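You operate a simulated robot arm through the tools that you are given. There is no shell and no other tool. Be economical: measure what you need, move in short steps, check, and stop when the job is done.

Carry out the task below with a simulated two-armed robot. There is one attempt and no reset: what you move stays moved.

Task
Push the dolly right back, then roll the blue cart into bay one.
Fine: free the dolly lever and the loads lever to roll, lock each after.

The check looks at the end state, three seconds after you hand in, the way a careful person would. Anything else that was tipped, shoved, dropped, spilled or broken makes it a failure.

Robot
Two 7-joint arms with two-finger parallel grippers on one trunk, on a base that drives. Base frame: it is fixed to the floor where the robot stands at the start and does not move with it; the origin is under the middle of the robot, x ahead of it, y to its left, z up. Units: mm, degrees, N and s.
The left shoulder is at the start at [70, 163, 1145], the right one opposite. With the tool pointing down near the work surface each hand reaches from about 380 to 880 mm from the robot's upright axis, wherever it stands, measured 20 degrees to its own side. Places, roughly: dolly lever [500, 0, 600]; drum dolly [800, 100, 300]; loads lever [0, 800, 600]; blue cart [200, 1100, 400]; green cart [-1000, -1400, 400]; returns lever [-1300, -1700, 700]; hoist lever [-700, 2800, 700]; orange peg [-500, 2750, 750]. Payload 3.43 kg a hand.
The tool frame of a hand sits at the grasp point between the pads (the TCP): z along the fingers, y along the line on which they close. The tips reach 34 mm beyond it. The gripper opens to 128 mm. The fingers are 24 mm wide and 12 mm thick; the gripper's body (48 by 130 mm) begins 96 mm behind the TCP.
Orientation is told as [roll, pitch, yaw] about the base's x, y, z axes, in that order, counted from this pose: with the fingers straight down and closing along the base's y, the tool's x points along the base's -x, its y along +y and its z along -z.

Tools
- The arms move only by the tool step_arm. It takes "left_rows", "right_rows" or both (then of equal length, played together; a hand with none holds still); each is a list of rows, each an object of numbers (a shift or turn left out is 0, a gripper value left out holds the last): "x", "y", "z": the shift along the base's x, y, z in units of 50 mm (1.0 is 50 mm); "rx", "ry", "rz": the turn, a rotation vector about the base's x, y, z in units of 6 degrees (1.0 is 6 degrees). In form: [{"x": .., "y": .., "z": .., "rx": .., "ry": .., "rz": ..}, ...]. A call has 1 to 20 rows; each row shifts and turns the commanded pose from where the row before left it. "left_hand" and "right_hand" are, for a hand that has rows, the gripper command, from -1 (shut) to 1 (fully open), values between in proportion, set as the call begins (left out, the last holds). A call with a number of a shift or a turn outside -1 to 1 is refused whole. Each row takes 0.2 s and may step no farther than 50 mm and 8.6 degrees from the row before; otherwise, or with a gripper value out of range, the whole call is refused. Where a pose cannot be reached the arm comes as near as it can. A force on the tool above 70 N (or 10 N above the force at the start of the call, whichever is more), or a blocked arm, ends the call early, and 0.2 s more pass. Each finger travels about 153 mm/s and halts on what it meets, pressing with about 40 N; the grip force reading is that of the motor and also rises with nothing between the fingers. The clock runs only during rows and for 0.2 s after the last one: add rows that do not move to give the fingers time. It gives the time, the measured TCP pose, the force on the tool (base axes), the opening and the grip force at its end, in the units of the frame above (readings bear some noise).
- Cameras (640 x 400 px; columns grow to the right, rows downward): "scene" is now at [125.8, 34.2, 1361.9]; the picture's right is [0.42, -0.91, 0.00], its down [-0.63, -0.29, -0.73] and it looks along [0.66, 0.30, -0.69] (base axes); focal length 214 px, centre (320, 200). "left" rides on the left gripper at [76, 11, -160] in its tool frame; the picture's right is [-0.15, 0.99, 0.00], its down [-0.88, -0.13, -0.46] and it looks along [-0.45, -0.07, 0.89] (tool axes); focal length 234 px, centre (320, 200). "right" rides on the right gripper at [76, -11, -160] in its tool frame; the picture's right is [0.15, 0.99, 0.00], its down [-0.88, 0.13, -0.46] and it looks along [-0.45, 0.07, 0.89] (tool axes); focal length 234 px, centre (320, 200). There is no depth. A picture from a camera that has moved, and an enlarged one, comes with that camera's place and axes in the base frame and with its lens.
- get_image(camera): a new picture of that camera. The clock stands still meanwhile.
- slide_trunk(by): slides the trunk up (or, below 0, down) by that many mm; the arms and the scene camera ride with it, the base frame stays. It gives what a move gives, with no picture.
- base_move(legs): drives the robot by 1 to 6 legs, each [ahead, left, turn to the left] in mm, mm and degrees, along the robot's own axes; the way and the turn of a leg run together, so that a leg with both is an arc; at most 1500 mm and 180 degrees a leg. The arms and the cameras ride along, it lands a little off, and it stops where it bumps. It gives what a move gives.
- head_to(pan, tilt): turns the head with the scene camera to pan (to the left, within 86 degrees either way) and tilt (down, from -29 to 69), counted from straight ahead of the robot. It gives what a move gives.
- close_up(camera, box): a new picture of the part [left, top, right, bottom] of that camera's present view, enlarged. The clock stands still meanwhile.
- hand_in(): hands the job in; it is judged then, once.

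Work in short steps. Places have to be worked out from the pictures, the camera data and where the tool is seen: move nearer, look again, correct. Check each grasp and each placing, and mend what went wrong. You have 120 turns and 108 pictures in all, those below and enlarged ones among them. Open the grippers and draw the arms clear of the work before you hand the job in, unless the task says otherwise; then end with one line.

The tools are called after "Emit:" by a JSON object that holds its "op" and its "data". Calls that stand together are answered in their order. step_arm: Moves the arms, as the interface text tells. Its arguments: {"type":"object","properties":{"left_rows":{"type":"array","items":{"type":"object","properties":{"x":{"type":"number"},"y":{"type":"number"},"z":{"type":"number"},"rx":{"type":"number"},"ry":{"type":"number"},"rz":{"type":"number"}}}},"left_hand":{"type":"number"},"right_rows":{"type":"array","items":{"type":"object","properties":{"x":{"type":"number"},"y":{"type":"number"},"z":{"type":"number"},"rx":{"type":"number"},"ry":{"type":"number"},"rz":{"type":"number"}}}},"right_hand":{"type":"number"}},"required":[]} The other tools are called the same way: slide_trunk (by) slides the trunk up or down; base_move (legs) drives the base; head_to (pan, tilt) turns the head that bears the scene camera; get_image (camera) takes a picture; close_up (camera, box) takes an enlarged picture of a part of a camera's view; hand_in () hands the job in.

At the start:

```text
time_s: 0.0
left_eef_pos: [492.4, 525.5, 1161.4]
left_tcp_rot: [0.0, -0.1, 0.1]
left_wrist_force: [0.2, 0.1, -0.9]
left_grip_width: 128.0
left_gripper_force: 0.0
right_eef_pos: [629.4, 21.2, 1225.0]
right_tcp_rot: [0.0, 0.1, 0.1]
right_wrist_force: [-0.7, 1.1, 0.0]
right_grip_width: 127.9
right_gripper_force: 0.1
trunk travel left (down, up): [-625.0, 315.0]
robot x, y, heading: [1.7, 2.4, -0.1]
head pan, tilt: [24.7, 43.5]
```

scene: 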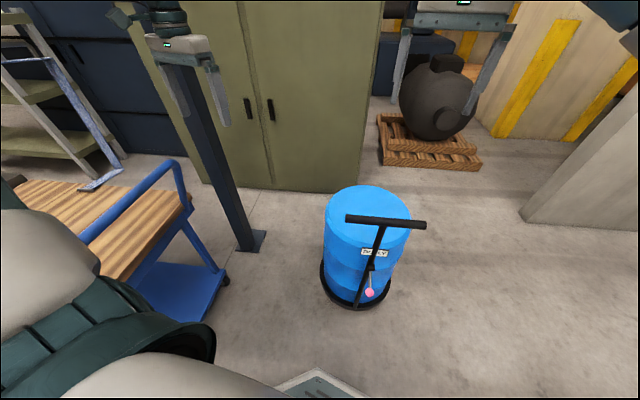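
right: 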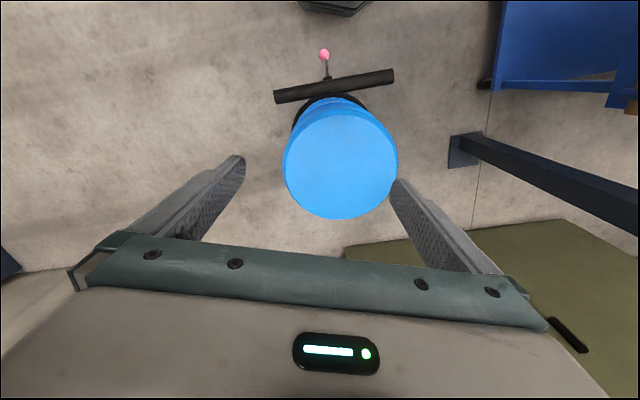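
left: 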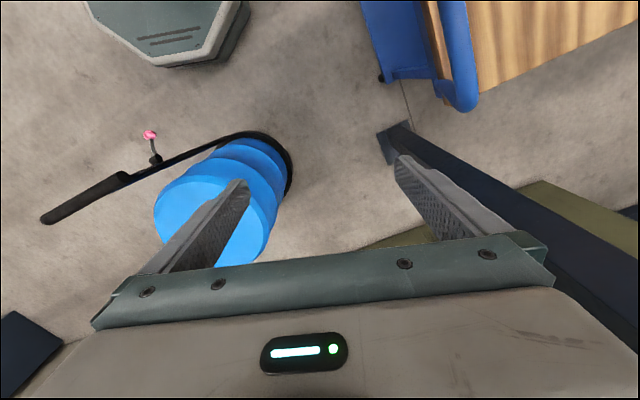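

The dolly with the blue drum is ahead, with the blue cart to the left. I look closer at the dolly lever and then around.

Emit:
{"op": "close_up", "data": {"camera": "scene", "box": [280, 170, 460, 320]}}

Emit:
{"op": "head_to", "data": {"pan": 0, "tilt": 30}}

Emit:
{"op": "get_image", "data": {"camera": "scene"}}

Emit:
{"op": "head_to", "data": {"pan": 80, "tilt": 35}}

Emit:
{"op": "get_image", "data": {"camera": "scene"}}

```text
2.67 times, centred on (370, 245) of scene
camera zoom: at [125.8, 34.2, 1361.9], right [0.42, -0.91, 0.0], down [-0.63, -0.29, -0.73], along [0.66, 0.3, -0.69], focal length 572 px, centre (187, 80)
```

zoom: 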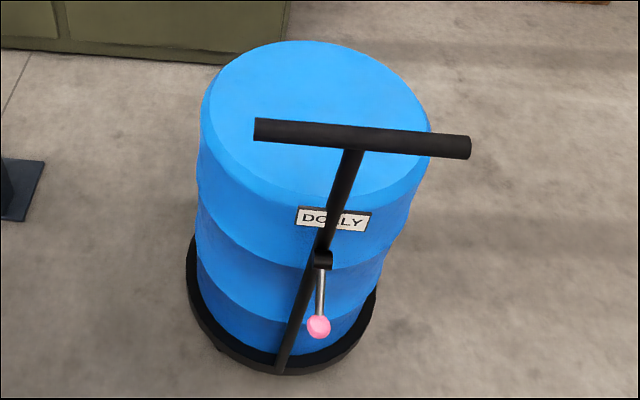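

```text
time_s: 0.9
left_eef_pos: [493.0, 525.5, 1160.7]
left_tcp_rot: [0.0, -0.1, 0.1]
left_wrist_force: [-0.2, -0.4, -0.2]
left_grip_width: 128.1
left_gripper_force: 0.1
right_eef_pos: [628.6, 20.0, 1225.4]
right_tcp_rot: [0.0, 0.0, 0.0]
right_wrist_force: [-0.3, 0.0, 0.4]
right_grip_width: 128.1
right_gripper_force: 0.1
trunk travel left (down, up): [-625.0, 315.0]
robot x, y, heading: [-1.9, -1.1, -0.1]
head pan, tilt: [0.0, 30.0]
```

```text
103 pictures are left
camera scene: at [141.3, -0.1, 1382.3], right [0.0, -1.0, 0.0], down [-0.5, 0.0, -0.87], along [0.87, 0.0, -0.5], focal length 214 px, centre (320, 200)
```

scene: 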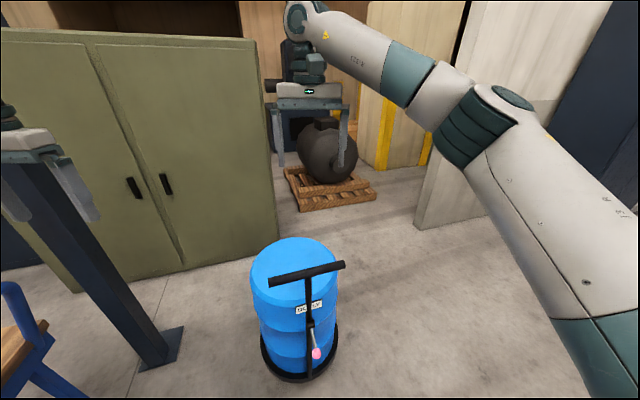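

```text
time_s: 2.4
left_eef_pos: [494.2, 525.0, 1161.6]
left_tcp_rot: [0.1, 0.1, 0.1]
left_wrist_force: [0.0, 0.8, 0.4]
left_grip_width: 127.7
left_gripper_force: 0.0
right_eef_pos: [628.9, 21.2, 1225.6]
right_tcp_rot: [0.0, 0.1, 0.1]
right_wrist_force: [-0.3, -0.5, 0.5]
right_grip_width: 128.1
right_gripper_force: 0.0
trunk travel left (down, up): [-625.0, 315.0]
robot x, y, heading: [-0.9, 1.2, -0.0]
head pan, tilt: [80.0, 35.0]
```

```text
102 pictures are left
camera scene: at [66.2, 86.5, 1374.6], right [0.98, -0.17, 0.0], down [-0.1, -0.56, -0.82], along [0.14, 0.81, -0.57], focal length 214 px, centre (320, 200)
```

scene: 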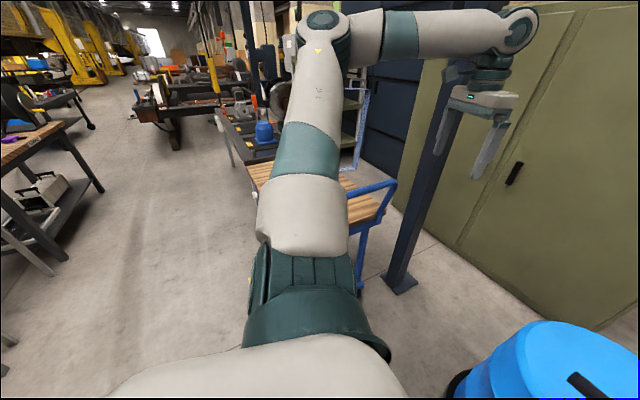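

The left arm blocks the view of the cart. I look at other head angles and through the left camera.

Emit:
{"op": "head_to", "data": {"pan": 45, "tilt": 25}}

Emit:
{"op": "get_image", "data": {"camera": "scene"}}

Emit:
{"op": "head_to", "data": {"pan": -20, "tilt": 10}}

Emit:
{"op": "get_image", "data": {"camera": "scene"}}

Emit:
{"op": "head_to", "data": {"pan": -80, "tilt": 25}}

Emit:
{"op": "get_image", "data": {"camera": "scene"}}

```text
time_s: 3.4
left_eef_pos: [493.6, 524.4, 1161.4]
left_tcp_rot: [-0.1, 0.0, 0.1]
left_wrist_force: [-0.1, 0.6, 0.5]
left_grip_width: 128.1
left_gripper_force: 0.0
right_eef_pos: [628.6, 20.1, 1225.8]
right_tcp_rot: [0.0, 0.0, 0.0]
right_wrist_force: [0.8, -0.3, -0.3]
right_grip_width: 127.8
right_gripper_force: 0.2
trunk travel left (down, up): [-625.0, 315.0]
robot x, y, heading: [1.4, -2.1, -0.1]
head pan, tilt: [45.0, 25.0]
```

```text
101 pictures are left
camera scene: at [115.9, 65.0, 1390.3], right [0.71, -0.71, 0.0], down [-0.3, -0.3, -0.91], along [0.64, 0.64, -0.42], focal length 214 px, centre (320, 200)
```

scene: 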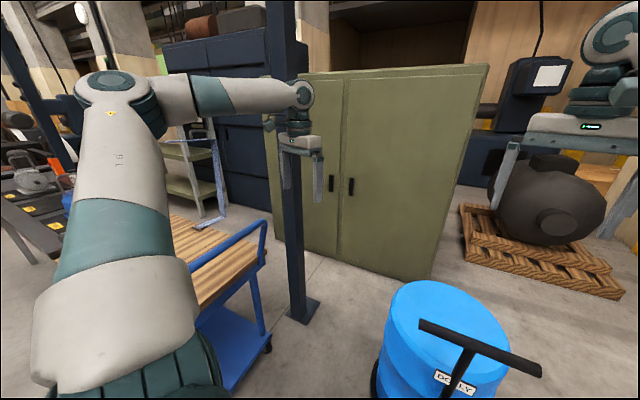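

```text
time_s: 4.8
left_eef_pos: [495.0, 524.1, 1160.4]
left_tcp_rot: [0.0, -0.1, 0.1]
left_wrist_force: [0.6, 0.0, -0.2]
left_grip_width: 128.0
left_gripper_force: 0.1
right_eef_pos: [629.0, 21.2, 1225.0]
right_tcp_rot: [0.0, 0.1, 0.1]
right_wrist_force: [0.4, -0.3, 0.4]
right_grip_width: 128.1
right_gripper_force: 0.0
trunk travel left (down, up): [-625.0, 315.0]
robot x, y, heading: [-1.6, -0.1, -0.1]
head pan, tilt: [-20.0, 10.0]
```

```text
100 pictures are left
camera scene: at [138.2, -31.9, 1414.7], right [-0.34, -0.94, 0.0], down [-0.16, 0.06, -0.98], along [0.93, -0.34, -0.17], focal length 214 px, centre (320, 200)
```

scene: 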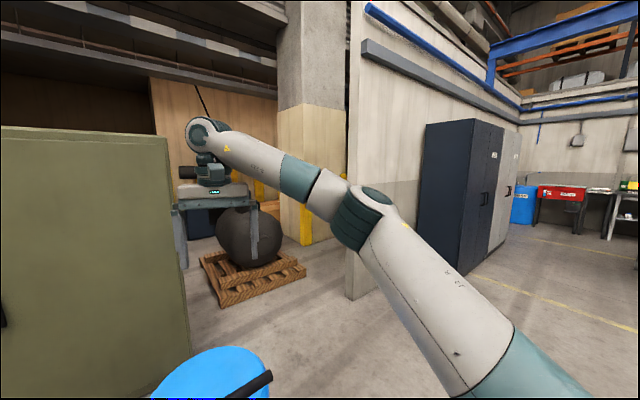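

```text
time_s: 6.1
left_eef_pos: [494.4, 524.6, 1162.3]
left_tcp_rot: [0.0, 0.0, 0.2]
left_wrist_force: [-1.2, -0.9, 0.2]
left_grip_width: 128.1
left_gripper_force: 0.1
right_eef_pos: [628.2, 22.0, 1224.7]
right_tcp_rot: [0.0, -0.1, -0.1]
right_wrist_force: [0.0, 1.3, -0.4]
right_grip_width: 128.0
right_gripper_force: 0.2
trunk travel left (down, up): [-625.0, 315.0]
robot x, y, heading: [-2.7, 0.4, -0.1]
head pan, tilt: [-80.0, 25.0]
```

```text
99 pictures are left
camera scene: at [66.9, -91.0, 1390.4], right [-0.98, -0.17, 0.0], down [-0.07, 0.42, -0.91], along [0.16, -0.89, -0.42], focal length 214 px, centre (320, 200)
```

scene: 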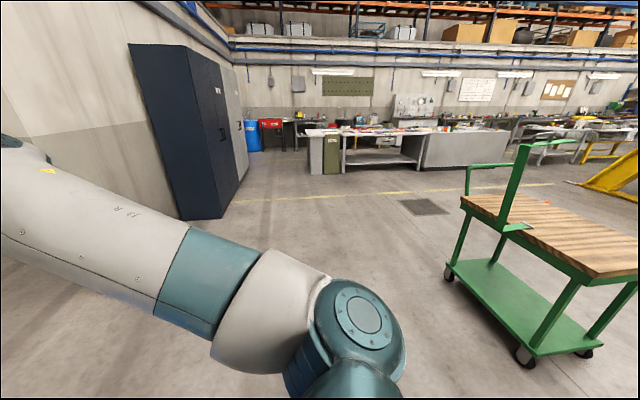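

I need to see what lies behind for the bays. I first pull the left hand away from the post.

Emit:
{"op": "step_arm", "data": {"left_rows": [{"x": -1}, {"x": -1}, {"x": -1}, {"y": -1}], "right_rows": [{"x": -1}, {"x": -1}, {"x": -1}, {"x": -1, "y": -1}]}}

Emit:
{"op": "head_to", "data": {"pan": 86, "tilt": 15}}

Emit:
{"op": "get_image", "data": {"camera": "scene"}}

Emit:
{"op": "get_image", "data": {"camera": "left"}}

```text
refused: row 4 steps farther than a row can; nothing moved
```

```text
time_s: 8.6
left_eef_pos: [494.3, 523.9, 1161.0]
left_tcp_rot: [0.0, 0.0, 0.1]
left_wrist_force: [-0.1, -0.2, -0.1]
left_grip_width: 128.0
left_gripper_force: 0.1
right_eef_pos: [628.4, 21.2, 1225.4]
right_tcp_rot: [0.0, 0.0, 0.1]
right_wrist_force: [0.0, 0.1, 0.2]
right_grip_width: 128.1
right_gripper_force: 0.1
trunk travel left (down, up): [-625.0, 315.0]
robot x, y, heading: [1.5, -1.0, -0.4]
head pan, tilt: [85.9, 15.0]
```

```text
98 pictures are left
camera scene: at [57.5, 92.9, 1406.6], right [1.0, -0.07, 0.0], down [-0.02, -0.26, -0.97], along [0.07, 0.96, -0.26], focal length 214 px, centre (320, 200)
```

scene: 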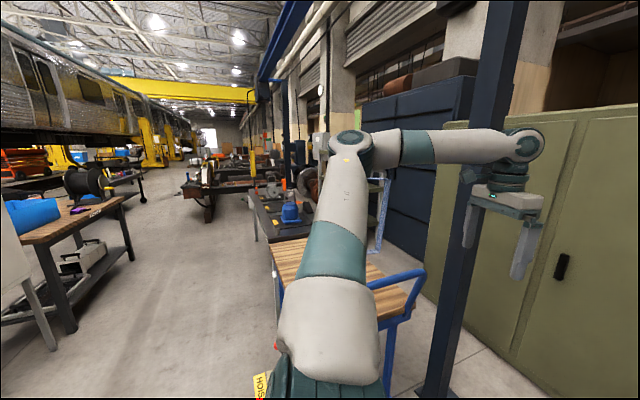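

```text
97 pictures are left
camera left: at [419.7, 536.7, 1321.6], right [0.15, 0.99, 0.0], down [0.88, -0.13, 0.46], along [0.45, -0.07, -0.89], focal length 234 px, centre (320, 200)
```

left: 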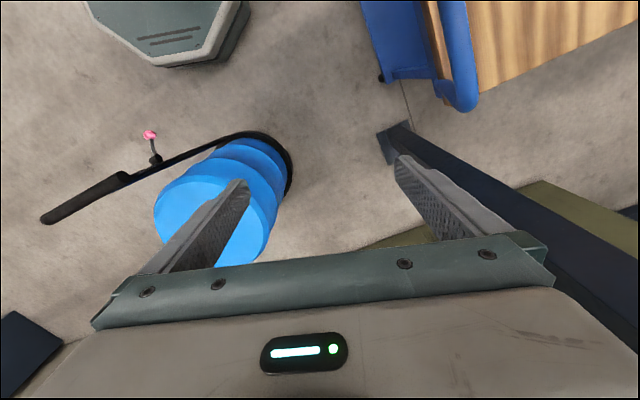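

A label "HOIST" shows by the arm. I pull both arms in before driving.

Emit:
{"op": "step_arm", "data": {"left_rows": [{"x": -1}, {"x": -1}, {"y": -1}, {"y": -1}, {"y": -1}, {"y": -1}], "right_rows": [{"x": -1}, {"x": -1}, {"x": -1}, {"x": -1}, {"y": -1}, {"y": -1}]}}

Emit:
{"op": "head_to", "data": {"pan": 80, "tilt": 40}}

Emit:
{"op": "get_image", "data": {"camera": "scene"}}

```text
time_s: 10.0
left_eef_pos: [392.0, 320.2, 1162.4]
left_tcp_rot: [0.2, 0.0, 0.2]
left_wrist_force: [-0.6, -0.6, 0.3]
left_grip_width: 128.0
left_gripper_force: 0.0
right_eef_pos: [431.9, -84.8, 1228.3]
right_tcp_rot: [0.3, 0.0, 0.1]
right_wrist_force: [0.2, -0.1, -0.3]
right_grip_width: 128.1
right_gripper_force: 0.0
trunk travel left (down, up): [-625.0, 315.0]
robot x, y, heading: [-0.4, -1.4, -0.2]
head pan, tilt: [85.9, 15.0]
```

```text
time_s: 10.9
left_eef_pos: [392.4, 326.2, 1161.8]
left_tcp_rot: [-0.1, 0.0, 0.1]
left_wrist_force: [-0.2, 0.6, -0.1]
left_grip_width: 127.8
left_gripper_force: 0.1
right_eef_pos: [432.7, -78.0, 1228.6]
right_tcp_rot: [0.0, 0.1, -0.1]
right_wrist_force: [-0.8, -1.0, -0.2]
right_grip_width: 128.0
right_gripper_force: 0.1
trunk travel left (down, up): [-625.0, 315.0]
robot x, y, heading: [1.3, -2.9, -0.0]
head pan, tilt: [80.0, 40.0]
```

```text
96 pictures are left
camera scene: at [65.6, 83.7, 1367.1], right [0.98, -0.17, 0.0], down [-0.11, -0.63, -0.77], along [0.13, 0.75, -0.64], focal length 214 px, centre (320, 200)
```

scene: 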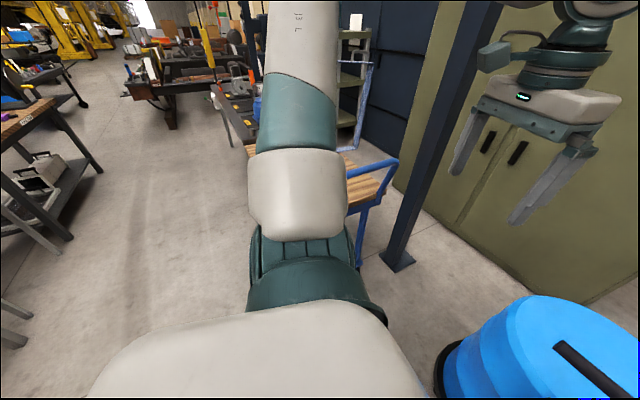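

Elbow still hides the cart; rotating in place has clearance (post is ~800 mm away), so I turn left 50°.

Emit:
{"op": "base_move", "data": {"legs": [[0, 0, 50]]}}

Emit:
{"op": "head_to", "data": {"pan": 25, "tilt": 40}}

Emit:
{"op": "get_image", "data": {"camera": "scene"}}

Emit:
{"op": "head_to", "data": {"pan": 86, "tilt": 25}}

Emit:
{"op": "get_image", "data": {"camera": "scene"}}

```text
time_s: 13.6
left_eef_pos: [-5.4, 510.1, 1161.1]
left_tcp_rot: [-0.1, -0.1, 51.0]
left_wrist_force: [0.6, 0.1, 0.6]
left_grip_width: 127.6
left_gripper_force: 0.0
right_eef_pos: [332.6, 287.0, 1229.2]
right_tcp_rot: [0.0, 0.0, 51.0]
right_wrist_force: [0.2, 0.7, 0.2]
right_grip_width: 128.2
right_gripper_force: 0.0
trunk travel left (down, up): [-625.0, 315.0]
robot x, y, heading: [-0.6, -2.7, 51.0]
head pan, tilt: [80.0, 40.0]
```

```text
time_s: 14.8
left_eef_pos: [-5.9, 508.9, 1162.5]
left_tcp_rot: [0.1, 0.0, 51.0]
left_wrist_force: [-0.5, 0.4, -0.2]
left_grip_width: 128.2
left_gripper_force: 0.0
right_eef_pos: [332.3, 286.6, 1228.3]
right_tcp_rot: [0.0, 0.1, 50.9]
right_wrist_force: [0.1, -0.4, 0.1]
right_grip_width: 128.2
right_gripper_force: 0.1
trunk travel left (down, up): [-625.0, 315.0]
robot x, y, heading: [-1.9, 1.0, 51.1]
head pan, tilt: [25.0, 40.0]
```

```text
95 pictures are left
camera scene: at [52.6, 121.2, 1367.0], right [0.97, -0.24, 0.0], down [-0.16, -0.62, -0.77], along [0.19, 0.74, -0.64], focal length 214 px, centre (320, 200)
```

scene: 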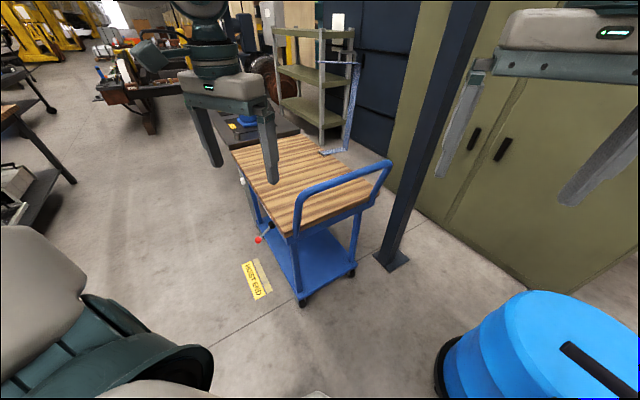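

```text
time_s: 16.1
left_eef_pos: [-6.3, 509.1, 1160.1]
left_tcp_rot: [0.0, 0.0, 50.9]
left_wrist_force: [0.4, 0.0, -0.6]
left_grip_width: 128.0
left_gripper_force: 0.0
right_eef_pos: [332.3, 284.9, 1228.4]
right_tcp_rot: [0.0, -0.1, 51.0]
right_wrist_force: [-0.6, 0.6, 0.4]
right_grip_width: 128.3
right_gripper_force: 0.1
trunk travel left (down, up): [-625.0, 315.0]
robot x, y, heading: [-2.3, 3.0, 51.2]
head pan, tilt: [85.9, 25.0]
```

```text
94 pictures are left
camera scene: at [-35.1, 101.7, 1390.3], right [0.68, 0.73, 0.0], down [0.31, -0.29, -0.91], along [-0.66, 0.62, -0.42], focal length 214 px, centre (320, 200)
```

scene: 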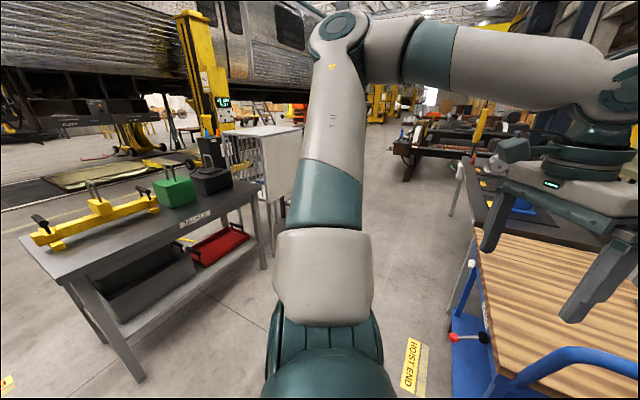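

The cart has a red-knobbed lever and "HOIST END" on the floor. I zoom there and rotate further to see behind.

Emit:
{"op": "close_up", "data": {"camera": "scene", "box": [380, 220, 640, 400]}}

Emit:
{"op": "base_move", "data": {"legs": [[0, 0, 60]]}}

Emit:
{"op": "head_to", "data": {"pan": 0, "tilt": 35}}

Emit:
{"op": "get_image", "data": {"camera": "scene"}}

Emit:
{"op": "head_to", "data": {"pan": 60, "tilt": 35}}

Emit:
{"op": "get_image", "data": {"camera": "scene"}}

Emit:
{"op": "head_to", "data": {"pan": -50, "tilt": 40}}

Emit:
{"op": "get_image", "data": {"camera": "scene"}}

```text
2.22 times, centred on (510, 310) of scene
camera zoom: at [-35.1, 101.7, 1390.3], right [0.68, 0.73, 0.0], down [0.31, -0.29, -0.91], along [-0.66, 0.62, -0.42], focal length 477 px, centre (-102, -44)
```

zoom: 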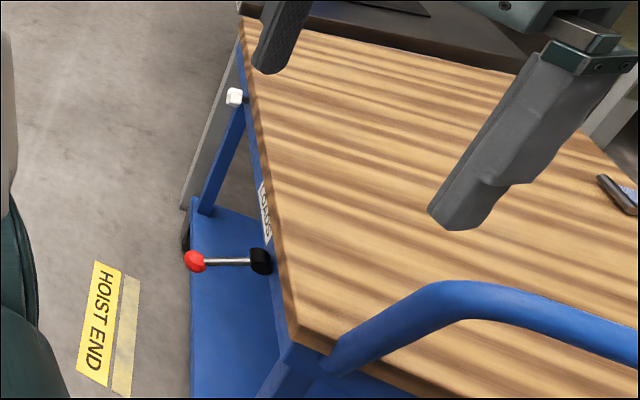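

```text
time_s: 19.2
left_eef_pos: [-442.1, 253.7, 1161.7]
left_tcp_rot: [0.0, 0.0, 110.7]
left_wrist_force: [-0.4, -0.7, -0.3]
left_grip_width: 127.9
left_gripper_force: 0.1
right_eef_pos: [-77.0, 431.8, 1228.9]
right_tcp_rot: [0.0, 0.0, 110.6]
right_wrist_force: [-0.4, 0.1, 0.2]
right_grip_width: 128.0
right_gripper_force: 0.1
trunk travel left (down, up): [-625.0, 315.0]
robot x, y, heading: [-1.0, -0.7, 110.0]
head pan, tilt: [85.9, 25.0]
```

```text
time_s: 20.8
left_eef_pos: [-442.7, 253.5, 1161.9]
left_tcp_rot: [0.0, 0.0, 110.5]
left_wrist_force: [-0.6, 0.5, -0.3]
left_grip_width: 127.9
left_gripper_force: 0.1
right_eef_pos: [-78.4, 431.8, 1227.9]
right_tcp_rot: [0.0, 0.1, 110.4]
right_wrist_force: [-0.6, 0.0, 0.2]
right_grip_width: 128.1
right_gripper_force: 0.1
trunk travel left (down, up): [-625.0, 315.0]
robot x, y, heading: [3.4, -1.7, 110.6]
head pan, tilt: [0.0, 35.0]
```

```text
92 pictures are left
camera scene: at [-48.1, 129.1, 1374.6], right [0.94, 0.35, 0.0], down [0.2, -0.54, -0.82], along [-0.29, 0.77, -0.57], focal length 214 px, centre (320, 200)
```

scene: 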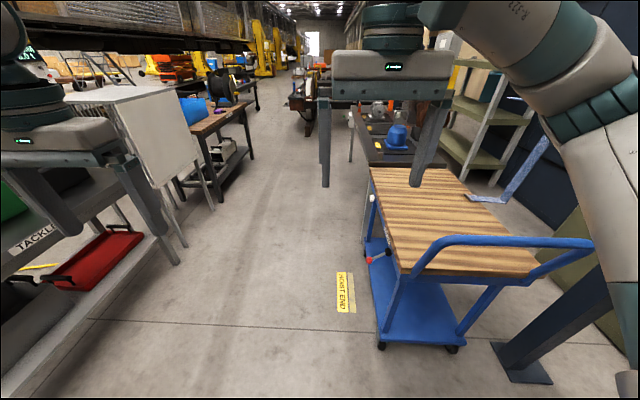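

```text
time_s: 22.1
left_eef_pos: [-441.0, 252.9, 1161.9]
left_tcp_rot: [0.0, 0.1, 110.6]
left_wrist_force: [-0.4, 0.2, -0.5]
left_grip_width: 128.0
left_gripper_force: 0.1
right_eef_pos: [-78.0, 432.3, 1229.0]
right_tcp_rot: [0.0, 0.0, 110.6]
right_wrist_force: [-0.9, 0.1, -0.9]
right_grip_width: 128.1
right_gripper_force: 0.1
trunk travel left (down, up): [-625.0, 315.0]
robot x, y, heading: [-1.2, 3.7, 110.5]
head pan, tilt: [60.0, 35.0]
```

```text
91 pictures are left
camera scene: at [-104.0, 61.2, 1374.6], right [0.17, 0.99, 0.0], down [0.57, -0.1, -0.82], along [-0.81, 0.14, -0.57], focal length 214 px, centre (320, 200)
```

scene: 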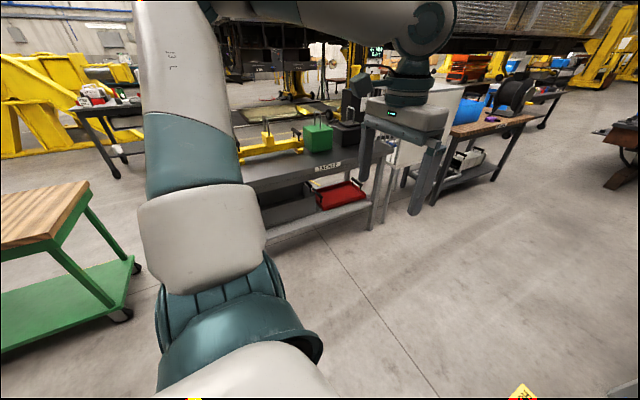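

```text
time_s: 24.0
left_eef_pos: [-442.4, 253.8, 1161.7]
left_tcp_rot: [0.0, -0.1, 110.5]
left_wrist_force: [-0.3, -0.3, 0.3]
left_grip_width: 127.9
left_gripper_force: 0.0
right_eef_pos: [-77.2, 431.9, 1228.8]
right_tcp_rot: [0.1, 0.1, 110.5]
right_wrist_force: [-0.8, 0.7, -0.9]
right_grip_width: 128.0
right_gripper_force: 0.0
trunk travel left (down, up): [-625.0, 315.0]
robot x, y, heading: [-1.6, -4.0, 110.5]
head pan, tilt: [-50.0, 40.0]
```

```text
90 pictures are left
camera scene: at [24.6, 120.7, 1367.0], right [0.87, -0.49, 0.0], down [-0.32, -0.56, -0.77], along [0.38, 0.67, -0.64], focal length 214 px, centre (320, 200)
```

scene: 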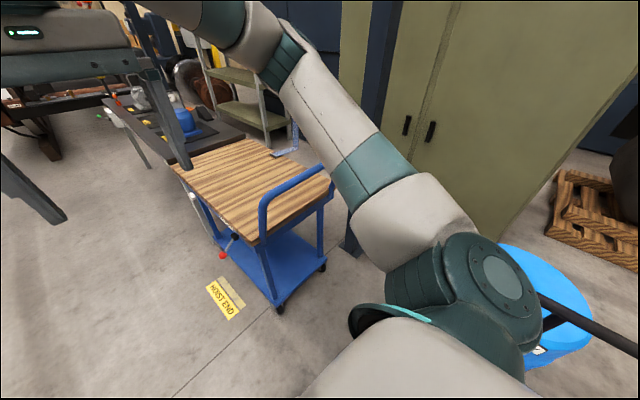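

Another floor mark lies behind the robot near (-500,-480). I turn further to see it.

Emit:
{"op": "base_move", "data": {"legs": [[0, 0, 90]]}}

Emit:
{"op": "head_to", "data": {"pan": 0, "tilt": 45}}

Emit:
{"op": "get_image", "data": {"camera": "scene"}}

Emit:
{"op": "head_to", "data": {"pan": 45, "tilt": 35}}

Emit:
{"op": "get_image", "data": {"camera": "scene"}}

Emit:
{"op": "head_to", "data": {"pan": -45, "tilt": 45}}

Emit:
{"op": "get_image", "data": {"camera": "scene"}}

```text
time_s: 28.1
left_eef_pos: [-266.7, -434.2, 1160.6]
left_tcp_rot: [0.1, -0.1, -161.3]
left_wrist_force: [0.0, 0.4, -0.4]
left_grip_width: 127.7
left_gripper_force: 0.1
right_eef_pos: [-434.2, -64.4, 1228.6]
right_tcp_rot: [0.0, 0.0, -161.1]
right_wrist_force: [-0.4, 0.5, -1.0]
right_grip_width: 127.9
right_gripper_force: 0.0
trunk travel left (down, up): [-625.0, 315.0]
robot x, y, heading: [-1.3, -0.3, -161.3]
head pan, tilt: [-50.0, 40.0]
```

```text
time_s: 29.3
left_eef_pos: [-266.6, -433.9, 1162.4]
left_tcp_rot: [0.0, 0.0, -161.2]
left_wrist_force: [-0.4, 0.0, 0.2]
left_grip_width: 128.2
left_gripper_force: 0.0
right_eef_pos: [-434.3, -64.7, 1229.1]
right_tcp_rot: [0.1, 0.0, -161.2]
right_wrist_force: [0.2, 0.2, -0.8]
right_grip_width: 128.1
right_gripper_force: 0.0
trunk travel left (down, up): [-625.0, 315.0]
robot x, y, heading: [2.1, -1.5, -161.3]
head pan, tilt: [0.0, 45.0]
```

```text
89 pictures are left
camera scene: at [-124.0, -42.8, 1359.8], right [-0.32, 0.95, 0.0], down [0.67, 0.23, -0.71], along [-0.67, -0.23, -0.71], focal length 214 px, centre (320, 200)
```

scene: 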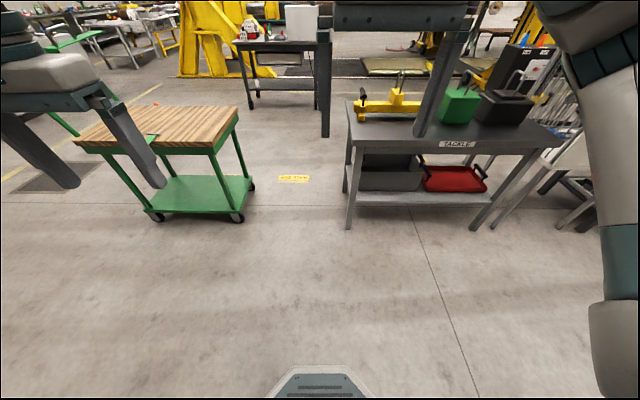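

```text
time_s: 30.4
left_eef_pos: [-266.2, -434.6, 1161.3]
left_tcp_rot: [0.0, -0.1, -161.2]
left_wrist_force: [1.4, 0.1, 0.6]
left_grip_width: 127.9
left_gripper_force: 0.1
right_eef_pos: [-434.1, -64.9, 1229.8]
right_tcp_rot: [-0.1, 0.1, -161.3]
right_wrist_force: [0.4, -0.3, -0.3]
right_grip_width: 128.0
right_gripper_force: 0.0
trunk travel left (down, up): [-625.0, 315.0]
robot x, y, heading: [0.7, 3.4, -161.1]
head pan, tilt: [45.0, 35.0]
```

```text
88 pictures are left
camera scene: at [-86.0, -95.6, 1374.6], right [-0.9, 0.44, 0.0], down [0.25, 0.51, -0.82], along [-0.36, -0.73, -0.57], focal length 214 px, centre (320, 200)
```

scene: 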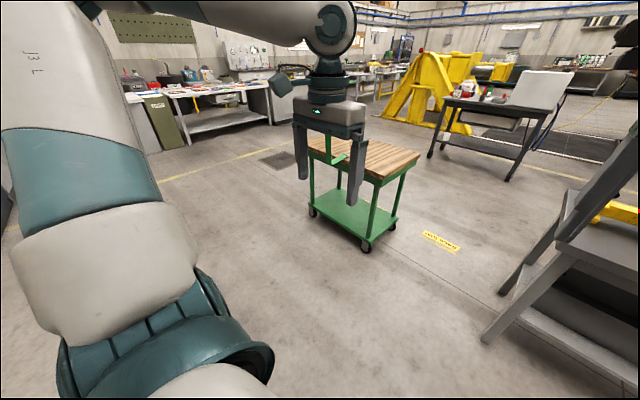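

```text
time_s: 32.1
left_eef_pos: [-266.6, -433.5, 1161.7]
left_tcp_rot: [0.0, -0.1, -161.2]
left_wrist_force: [0.1, -0.4, 0.4]
left_grip_width: 128.0
left_gripper_force: 0.0
right_eef_pos: [-435.3, -65.2, 1228.0]
right_tcp_rot: [-0.1, -0.1, -161.2]
right_wrist_force: [-0.4, 0.0, -0.4]
right_grip_width: 128.2
right_gripper_force: 0.1
trunk travel left (down, up): [-625.0, 315.0]
robot x, y, heading: [2.2, -1.2, -161.5]
head pan, tilt: [-45.0, 45.0]
```

```text
87 pictures are left
camera scene: at [-120.0, 19.2, 1359.8], right [0.44, 0.9, 0.0], down [0.63, -0.31, -0.71], along [-0.63, 0.31, -0.71], focal length 214 px, centre (320, 200)
```

scene: 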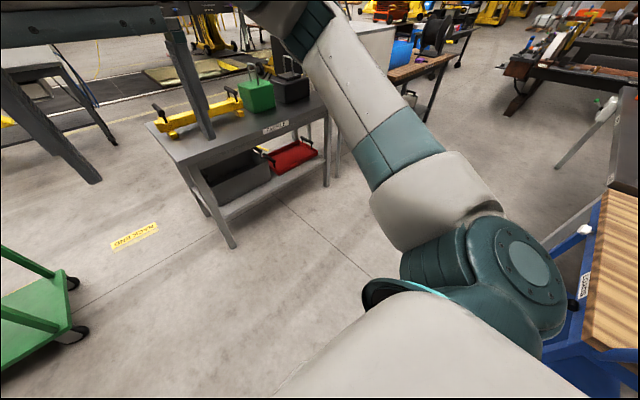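

I read the other floor sign.

Emit:
{"op": "close_up", "data": {"camera": "scene", "box": [80, 200, 200, 275]}}

Emit:
{"op": "head_to", "data": {"pan": 86, "tilt": 30}}

Emit:
{"op": "get_image", "data": {"camera": "scene"}}

Emit:
{"op": "head_to", "data": {"pan": -86, "tilt": 45}}

Emit:
{"op": "get_image", "data": {"camera": "scene"}}

```text
5.33 times, centred on (140, 238) of scene
camera zoom: at [-120.0, 19.2, 1359.8], right [0.44, 0.9, 0.0], down [0.63, -0.31, -0.71], along [-0.63, 0.31, -0.71], focal length 1144 px, centre (1280, 0)
```

zoom: 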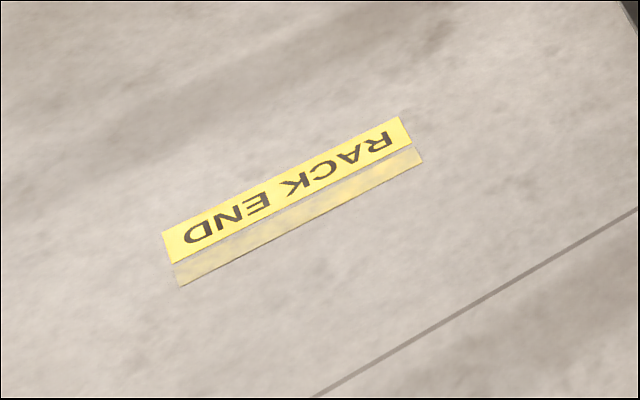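

```text
time_s: 34.2
left_eef_pos: [-266.6, -434.5, 1162.6]
left_tcp_rot: [0.0, 0.0, -161.3]
left_wrist_force: [0.0, -0.2, -0.1]
left_grip_width: 127.9
left_gripper_force: 0.0
right_eef_pos: [-435.3, -64.7, 1228.4]
right_tcp_rot: [0.1, 0.0, -161.1]
right_wrist_force: [-0.3, -0.8, -0.6]
right_grip_width: 128.1
right_gripper_force: 0.1
trunk travel left (down, up): [-625.0, 315.0]
robot x, y, heading: [-0.5, -0.2, -161.1]
head pan, tilt: [85.9, 30.0]
```

```text
85 pictures are left
camera scene: at [-24.1, -104.1, 1382.4], right [-0.97, -0.25, 0.0], down [-0.13, 0.48, -0.87], along [0.22, -0.84, -0.5], focal length 214 px, centre (320, 200)
```

scene: 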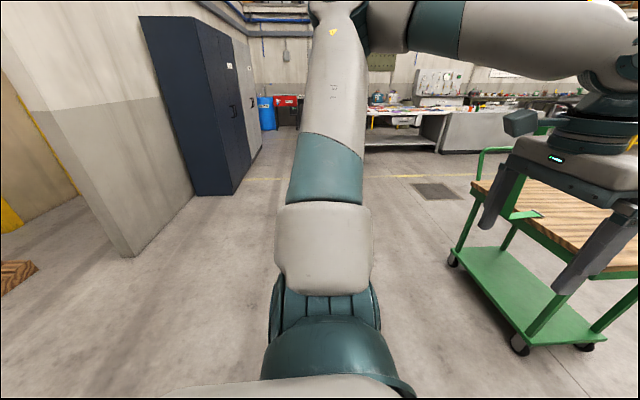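

```text
time_s: 36.8
left_eef_pos: [-265.6, -435.4, 1161.8]
left_tcp_rot: [0.0, -0.1, -161.2]
left_wrist_force: [0.0, -0.3, 0.5]
left_grip_width: 128.1
left_gripper_force: 0.1
right_eef_pos: [-434.8, -64.5, 1228.7]
right_tcp_rot: [-0.1, 0.0, -161.1]
right_wrist_force: [-0.5, 0.0, -0.3]
right_grip_width: 128.0
right_gripper_force: 0.1
trunk travel left (down, up): [-625.0, 315.0]
robot x, y, heading: [1.2, 5.1, -161.3]
head pan, tilt: [-85.9, 45.0]
```

```text
84 pictures are left
camera scene: at [-78.6, 58.3, 1359.8], right [0.92, 0.39, 0.0], down [0.27, -0.65, -0.71], along [-0.27, 0.65, -0.71], focal length 214 px, centre (320, 200)
```

scene: 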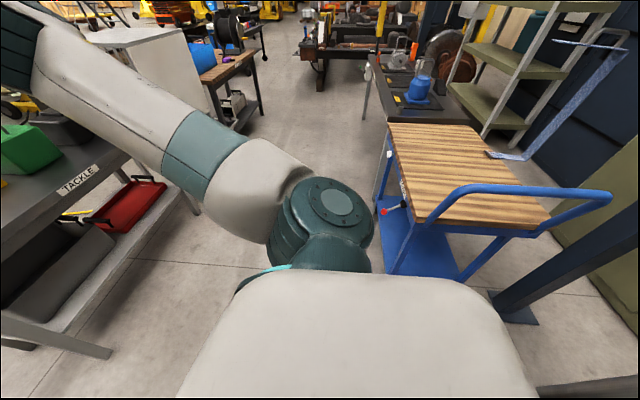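

Two end marks exist ("HOIST END", "RACK END"). I turn back to face the front and look steeply at the floor for bay marks.

Emit:
{"op": "base_move", "data": {"legs": [[0, 0, 110]]}}

Emit:
{"op": "head_to", "data": {"pan": 40, "tilt": 35}}

Emit:
{"op": "get_image", "data": {"camera": "scene"}}

Emit:
{"op": "head_to", "data": {"pan": 86, "tilt": 30}}

Emit:
{"op": "get_image", "data": {"camera": "scene"}}

Emit:
{"op": "head_to", "data": {"pan": 0, "tilt": 40}}

Emit:
{"op": "get_image", "data": {"camera": "scene"}}

```text
time_s: 41.8
left_eef_pos: [500.8, -94.0, 1161.1]
left_tcp_rot: [-0.1, 0.1, -50.4]
left_wrist_force: [-0.6, -0.2, 1.1]
left_grip_width: 128.1
left_gripper_force: 0.0
right_eef_pos: [214.9, -382.4, 1228.2]
right_tcp_rot: [-0.1, -0.1, -50.3]
right_wrist_force: [-0.5, 0.0, -0.9]
right_grip_width: 127.9
right_gripper_force: 0.1
trunk travel left (down, up): [-625.0, 315.0]
robot x, y, heading: [1.7, -0.0, -50.2]
head pan, tilt: [-85.9, 45.0]
```

```text
time_s: 43.9
left_eef_pos: [500.9, -94.2, 1161.4]
left_tcp_rot: [-0.1, 0.0, -50.3]
left_wrist_force: [-1.1, -0.1, 0.6]
left_grip_width: 128.0
left_gripper_force: 0.0
right_eef_pos: [215.4, -382.8, 1228.2]
right_tcp_rot: [0.0, 0.0, -50.4]
right_wrist_force: [-1.0, -0.2, -0.2]
right_grip_width: 128.1
right_gripper_force: 0.0
trunk travel left (down, up): [-625.0, 315.0]
robot x, y, heading: [1.6, -2.7, -50.3]
head pan, tilt: [40.0, 35.0]
```

```text
83 pictures are left
camera scene: at [119.3, -54.9, 1374.6], right [-0.18, -0.98, 0.0], down [-0.56, 0.1, -0.82], along [0.81, -0.15, -0.57], focal length 214 px, centre (320, 200)
```

scene: 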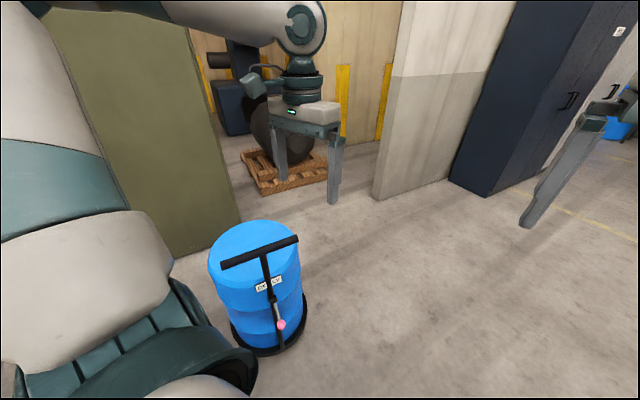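

```text
time_s: 45.0
left_eef_pos: [501.5, -93.7, 1161.4]
left_tcp_rot: [0.0, -0.1, -50.2]
left_wrist_force: [-0.1, -0.2, -0.3]
left_grip_width: 127.9
left_gripper_force: 0.0
right_eef_pos: [214.3, -382.5, 1229.1]
right_tcp_rot: [-0.1, 0.0, -50.3]
right_wrist_force: [-0.8, -0.8, 0.6]
right_grip_width: 127.9
right_gripper_force: 0.0
trunk travel left (down, up): [-625.0, 315.0]
robot x, y, heading: [0.3, 0.5, -50.2]
head pan, tilt: [85.9, 30.0]
```

```text
82 pictures are left
camera scene: at [106.2, 13.6, 1382.4], right [0.58, -0.81, 0.0], down [-0.41, -0.29, -0.87], along [0.7, 0.5, -0.5], focal length 214 px, centre (320, 200)
```

scene: 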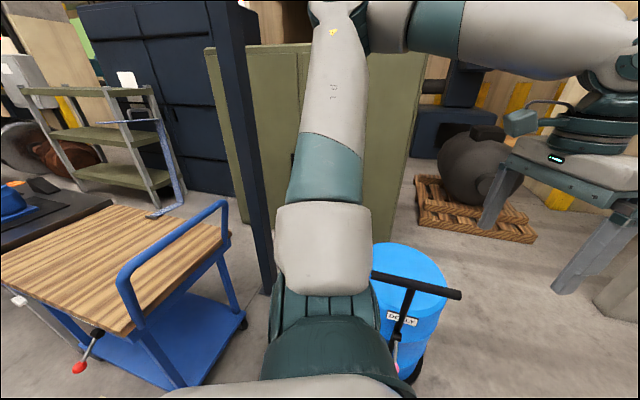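

```text
time_s: 46.6
left_eef_pos: [500.2, -93.7, 1161.0]
left_tcp_rot: [0.0, -0.1, -50.2]
left_wrist_force: [-0.2, 0.4, 0.8]
left_grip_width: 127.9
left_gripper_force: 0.1
right_eef_pos: [215.1, -381.4, 1228.2]
right_tcp_rot: [0.1, 0.0, -50.3]
right_wrist_force: [0.4, 0.1, 0.5]
right_grip_width: 128.0
right_gripper_force: 0.0
trunk travel left (down, up): [-625.0, 315.0]
robot x, y, heading: [-2.9, 1.2, -50.6]
head pan, tilt: [0.0, 40.0]
```

```text
81 pictures are left
camera scene: at [87.0, -104.4, 1367.0], right [-0.77, -0.64, 0.0], down [-0.41, 0.49, -0.77], along [0.49, -0.59, -0.64], focal length 214 px, centre (320, 200)
```

scene: 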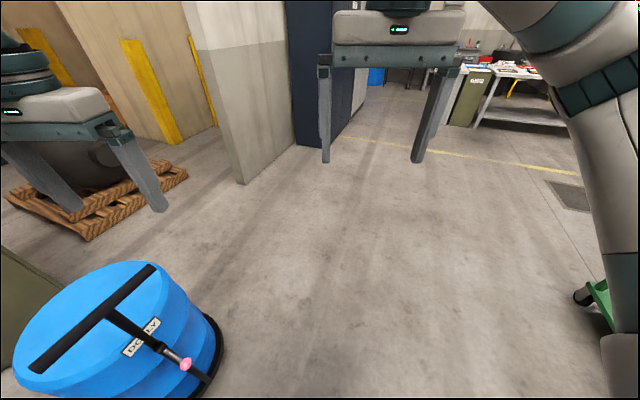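

A blue speckled bracket stands beyond the cart, and white cards are visible. I zoom on those.

Emit:
{"op": "head_to", "data": {"pan": 86, "tilt": 20}}

Emit:
{"op": "close_up", "data": {"camera": "scene", "box": [0, 50, 280, 225]}}

Emit:
{"op": "close_up", "data": {"camera": "scene", "box": [0, 200, 280, 400]}}

```text
time_s: 48.2
left_eef_pos: [500.4, -93.8, 1160.6]
left_tcp_rot: [0.0, 0.1, -50.3]
left_wrist_force: [0.1, 0.0, -0.2]
left_grip_width: 128.3
left_gripper_force: 0.1
right_eef_pos: [214.9, -382.4, 1229.1]
right_tcp_rot: [0.1, 0.1, -50.3]
right_wrist_force: [-1.2, 1.0, -0.2]
right_grip_width: 128.1
right_gripper_force: 0.0
trunk travel left (down, up): [-625.0, 315.0]
robot x, y, heading: [-0.1, 1.2, -50.5]
head pan, tilt: [85.9, 20.0]
```

```text
2.29 times, centred on (140, 138) of scene
camera zoom: at [108.4, 15.1, 1398.4], right [0.58, -0.81, 0.0], down [-0.28, -0.2, -0.94], along [0.76, 0.55, -0.34], focal length 490 px, centre (731, 343)
```

zoom: 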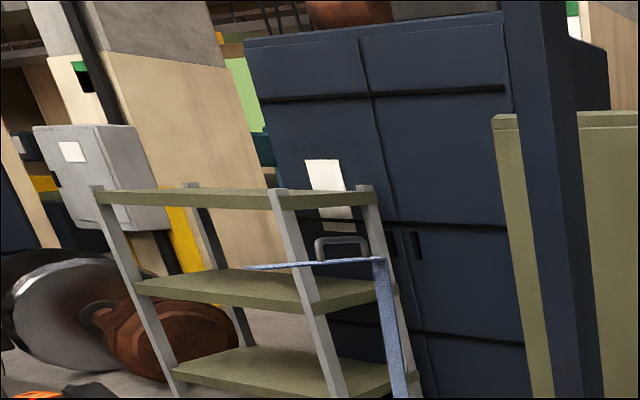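

```text
2.00 times, centred on (140, 300) of scene
camera zoom: at [108.4, 15.1, 1398.4], right [0.58, -0.81, 0.0], down [-0.28, -0.2, -0.94], along [0.76, 0.55, -0.34], focal length 429 px, centre (680, 0)
```

zoom: 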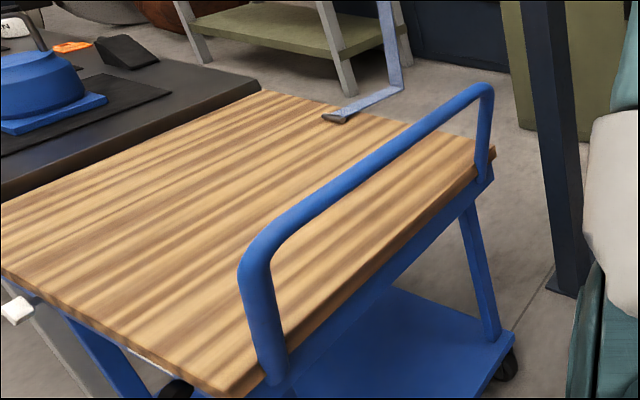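

No bay marks visible yet; I look higher for signs, with the heading at 0 and arms where they are.

Emit:
{"op": "head_to", "data": {"pan": 60, "tilt": 0}}

Emit:
{"op": "get_image", "data": {"camera": "scene"}}

Emit:
{"op": "base_move", "data": {"legs": [[0, 0, 140]]}}

Emit:
{"op": "base_move", "data": {"legs": [[0, 600, 0], [500, 0, 0]]}}

Emit:
{"op": "head_to", "data": {"pan": -60, "tilt": 40}}

Emit:
{"op": "get_image", "data": {"camera": "scene"}}

Emit:
{"op": "head_to", "data": {"pan": 0, "tilt": 40}}

Emit:
{"op": "get_image", "data": {"camera": "scene"}}

```text
time_s: 49.1
left_eef_pos: [501.3, -94.3, 1161.5]
left_tcp_rot: [-0.1, 0.1, -50.3]
left_wrist_force: [-0.4, -0.3, 0.1]
left_grip_width: 127.9
left_gripper_force: 0.2
right_eef_pos: [214.6, -381.5, 1228.3]
right_tcp_rot: [0.0, -0.1, -50.3]
right_wrist_force: [-0.1, 0.3, -0.4]
right_grip_width: 128.3
right_gripper_force: 0.0
trunk travel left (down, up): [-625.0, 315.0]
robot x, y, heading: [2.3, -0.2, -50.1]
head pan, tilt: [60.0, 0.0]
```

```text
78 pictures are left
camera scene: at [121.4, -23.8, 1430.7], right [0.17, -0.99, 0.0], down [0.0, 0.0, -1.0], along [0.99, 0.17, 0.0], focal length 214 px, centre (320, 200)
```

scene: 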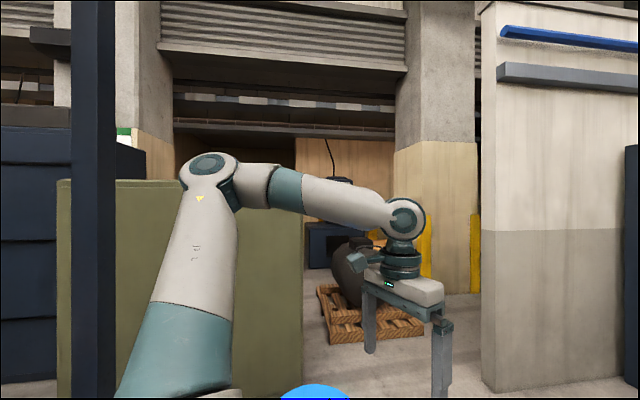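

```text
time_s: 55.4
left_eef_pos: [-337.5, 382.2, 1161.2]
left_tcp_rot: [0.0, -0.1, 91.7]
left_wrist_force: [0.1, 0.6, -1.0]
left_grip_width: 128.3
left_gripper_force: 0.1
right_eef_pos: [65.2, 434.2, 1229.0]
right_tcp_rot: [0.0, 0.0, 91.8]
right_wrist_force: [-0.2, -0.1, 0.4]
right_grip_width: 128.3
right_gripper_force: 0.1
trunk travel left (down, up): [-625.0, 315.0]
robot x, y, heading: [1.7, -1.2, 91.5]
head pan, tilt: [60.0, 0.0]
```

```text
time_s: 61.2
left_eef_pos: [-932.9, 855.0, 1161.8]
left_tcp_rot: [0.0, 0.0, 91.5]
left_wrist_force: [0.1, 0.1, 0.5]
left_grip_width: 128.1
left_gripper_force: 0.1
right_eef_pos: [-530.3, 905.2, 1228.2]
right_tcp_rot: [0.0, -0.1, 91.6]
right_wrist_force: [-0.1, 0.2, 0.2]
right_grip_width: 127.9
right_gripper_force: 0.0
trunk travel left (down, up): [-625.0, 315.0]
robot x, y, heading: [-595.3, 469.5, 91.6]
head pan, tilt: [60.0, 0.0]
```

```text
time_s: 63.2
left_eef_pos: [-932.9, 855.7, 1163.1]
left_tcp_rot: [-0.1, 0.0, 91.6]
left_wrist_force: [-0.7, 0.2, 0.3]
left_grip_width: 127.5
left_gripper_force: 0.0
right_eef_pos: [-530.0, 904.6, 1228.7]
right_tcp_rot: [0.1, 0.1, 91.6]
right_wrist_force: [0.0, 0.0, 0.8]
right_grip_width: 128.2
right_gripper_force: 0.1
trunk travel left (down, up): [-625.0, 315.0]
robot x, y, heading: [-596.2, 470.3, 91.6]
head pan, tilt: [-60.0, 40.0]
```

```text
77 pictures are left
camera scene: at [-525.2, 565.8, 1367.1], right [0.52, -0.85, 0.0], down [-0.55, -0.34, -0.77], along [0.65, 0.4, -0.64], focal length 214 px, centre (320, 200)
```

scene: 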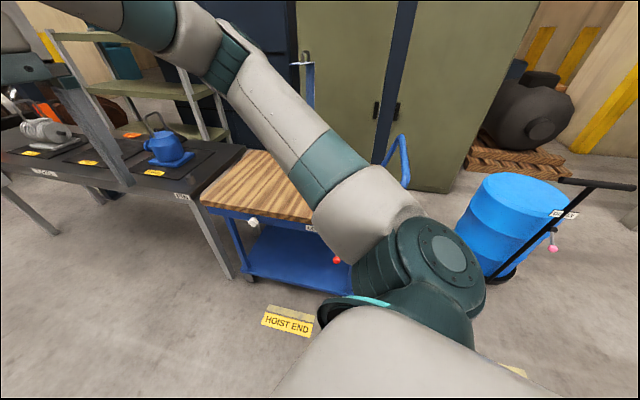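

```text
time_s: 64.5
left_eef_pos: [-932.0, 853.7, 1162.2]
left_tcp_rot: [0.0, 0.0, 91.6]
left_wrist_force: [0.1, -0.3, 0.5]
left_grip_width: 128.0
left_gripper_force: 0.2
right_eef_pos: [-530.2, 905.3, 1228.9]
right_tcp_rot: [0.1, 0.0, 91.6]
right_wrist_force: [0.3, 0.1, 0.2]
right_grip_width: 127.8
right_gripper_force: 0.1
trunk travel left (down, up): [-625.0, 315.0]
robot x, y, heading: [-594.7, 470.3, 91.5]
head pan, tilt: [0.0, 40.0]
```

```text
76 pictures are left
camera scene: at [-599.8, 606.3, 1367.0], right [1.0, 0.03, 0.0], down [0.02, -0.64, -0.77], along [-0.02, 0.77, -0.64], focal length 214 px, centre (320, 200)
```

scene: 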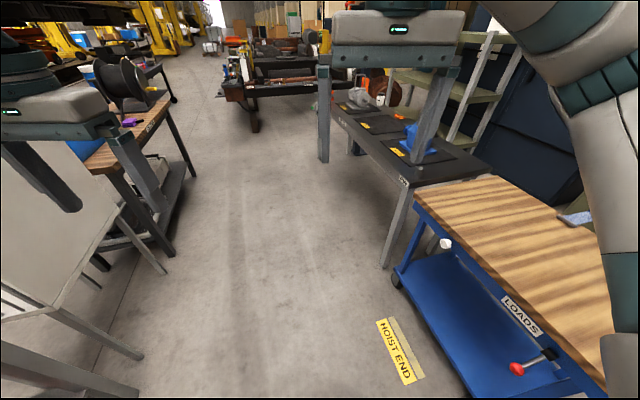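

Another floor mark appears near (220,-120), where the robot first stood. I zoom on that and the bench's labels.

Emit:
{"op": "head_to", "data": {"pan": -86, "tilt": 45}}

Emit:
{"op": "get_image", "data": {"camera": "scene"}}

Emit:
{"op": "head_to", "data": {"pan": -25, "tilt": 35}}

Emit:
{"op": "close_up", "data": {"camera": "scene", "box": [60, 80, 400, 290]}}

```text
time_s: 66.1
left_eef_pos: [-932.6, 855.1, 1160.4]
left_tcp_rot: [0.0, 0.0, 91.6]
left_wrist_force: [0.5, -1.1, -0.3]
left_grip_width: 128.1
left_gripper_force: 0.1
right_eef_pos: [-529.5, 905.4, 1229.0]
right_tcp_rot: [0.0, -0.1, 91.7]
right_wrist_force: [-0.3, -0.2, 0.1]
right_grip_width: 128.0
right_gripper_force: 0.1
trunk travel left (down, up): [-625.0, 315.0]
robot x, y, heading: [-598.1, 468.3, 91.6]
head pan, tilt: [-85.9, 45.0]
```

```text
75 pictures are left
camera scene: at [-516.7, 529.3, 1359.8], right [0.1, -1.0, 0.0], down [-0.7, -0.07, -0.71], along [0.7, 0.07, -0.71], focal length 214 px, centre (320, 200)
```

scene: 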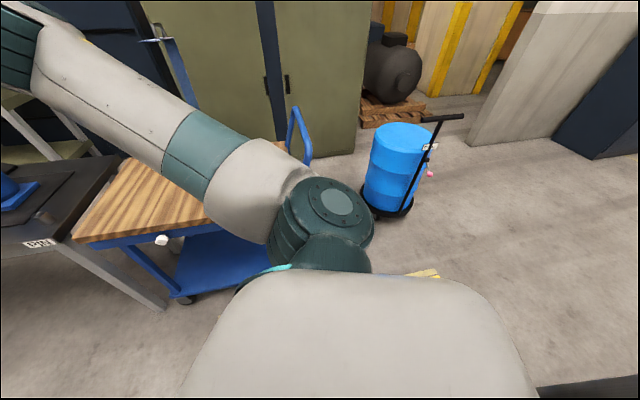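

```text
time_s: 67.4
left_eef_pos: [-933.0, 854.8, 1161.4]
left_tcp_rot: [0.0, 0.0, 91.6]
left_wrist_force: [0.2, -0.8, 0.3]
left_grip_width: 128.1
left_gripper_force: 0.0
right_eef_pos: [-529.9, 905.1, 1228.5]
right_tcp_rot: [0.0, 0.1, 91.6]
right_wrist_force: [-0.1, 0.2, -0.3]
right_grip_width: 128.1
right_gripper_force: 0.1
trunk travel left (down, up): [-625.0, 315.0]
robot x, y, heading: [-598.1, 472.2, 91.7]
head pan, tilt: [-25.0, 35.0]
```

```text
1.88 times, centred on (230, 185) of scene
camera zoom: at [-562.5, 602.1, 1374.6], right [0.92, -0.4, 0.0], down [-0.23, -0.53, -0.82], along [0.33, 0.75, -0.57], focal length 404 px, centre (489, 228)
```

zoom: 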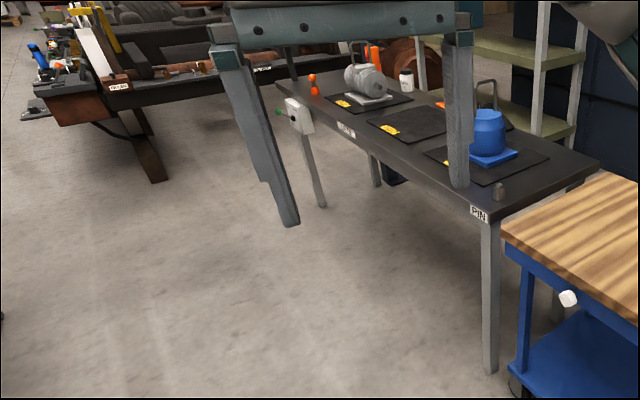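

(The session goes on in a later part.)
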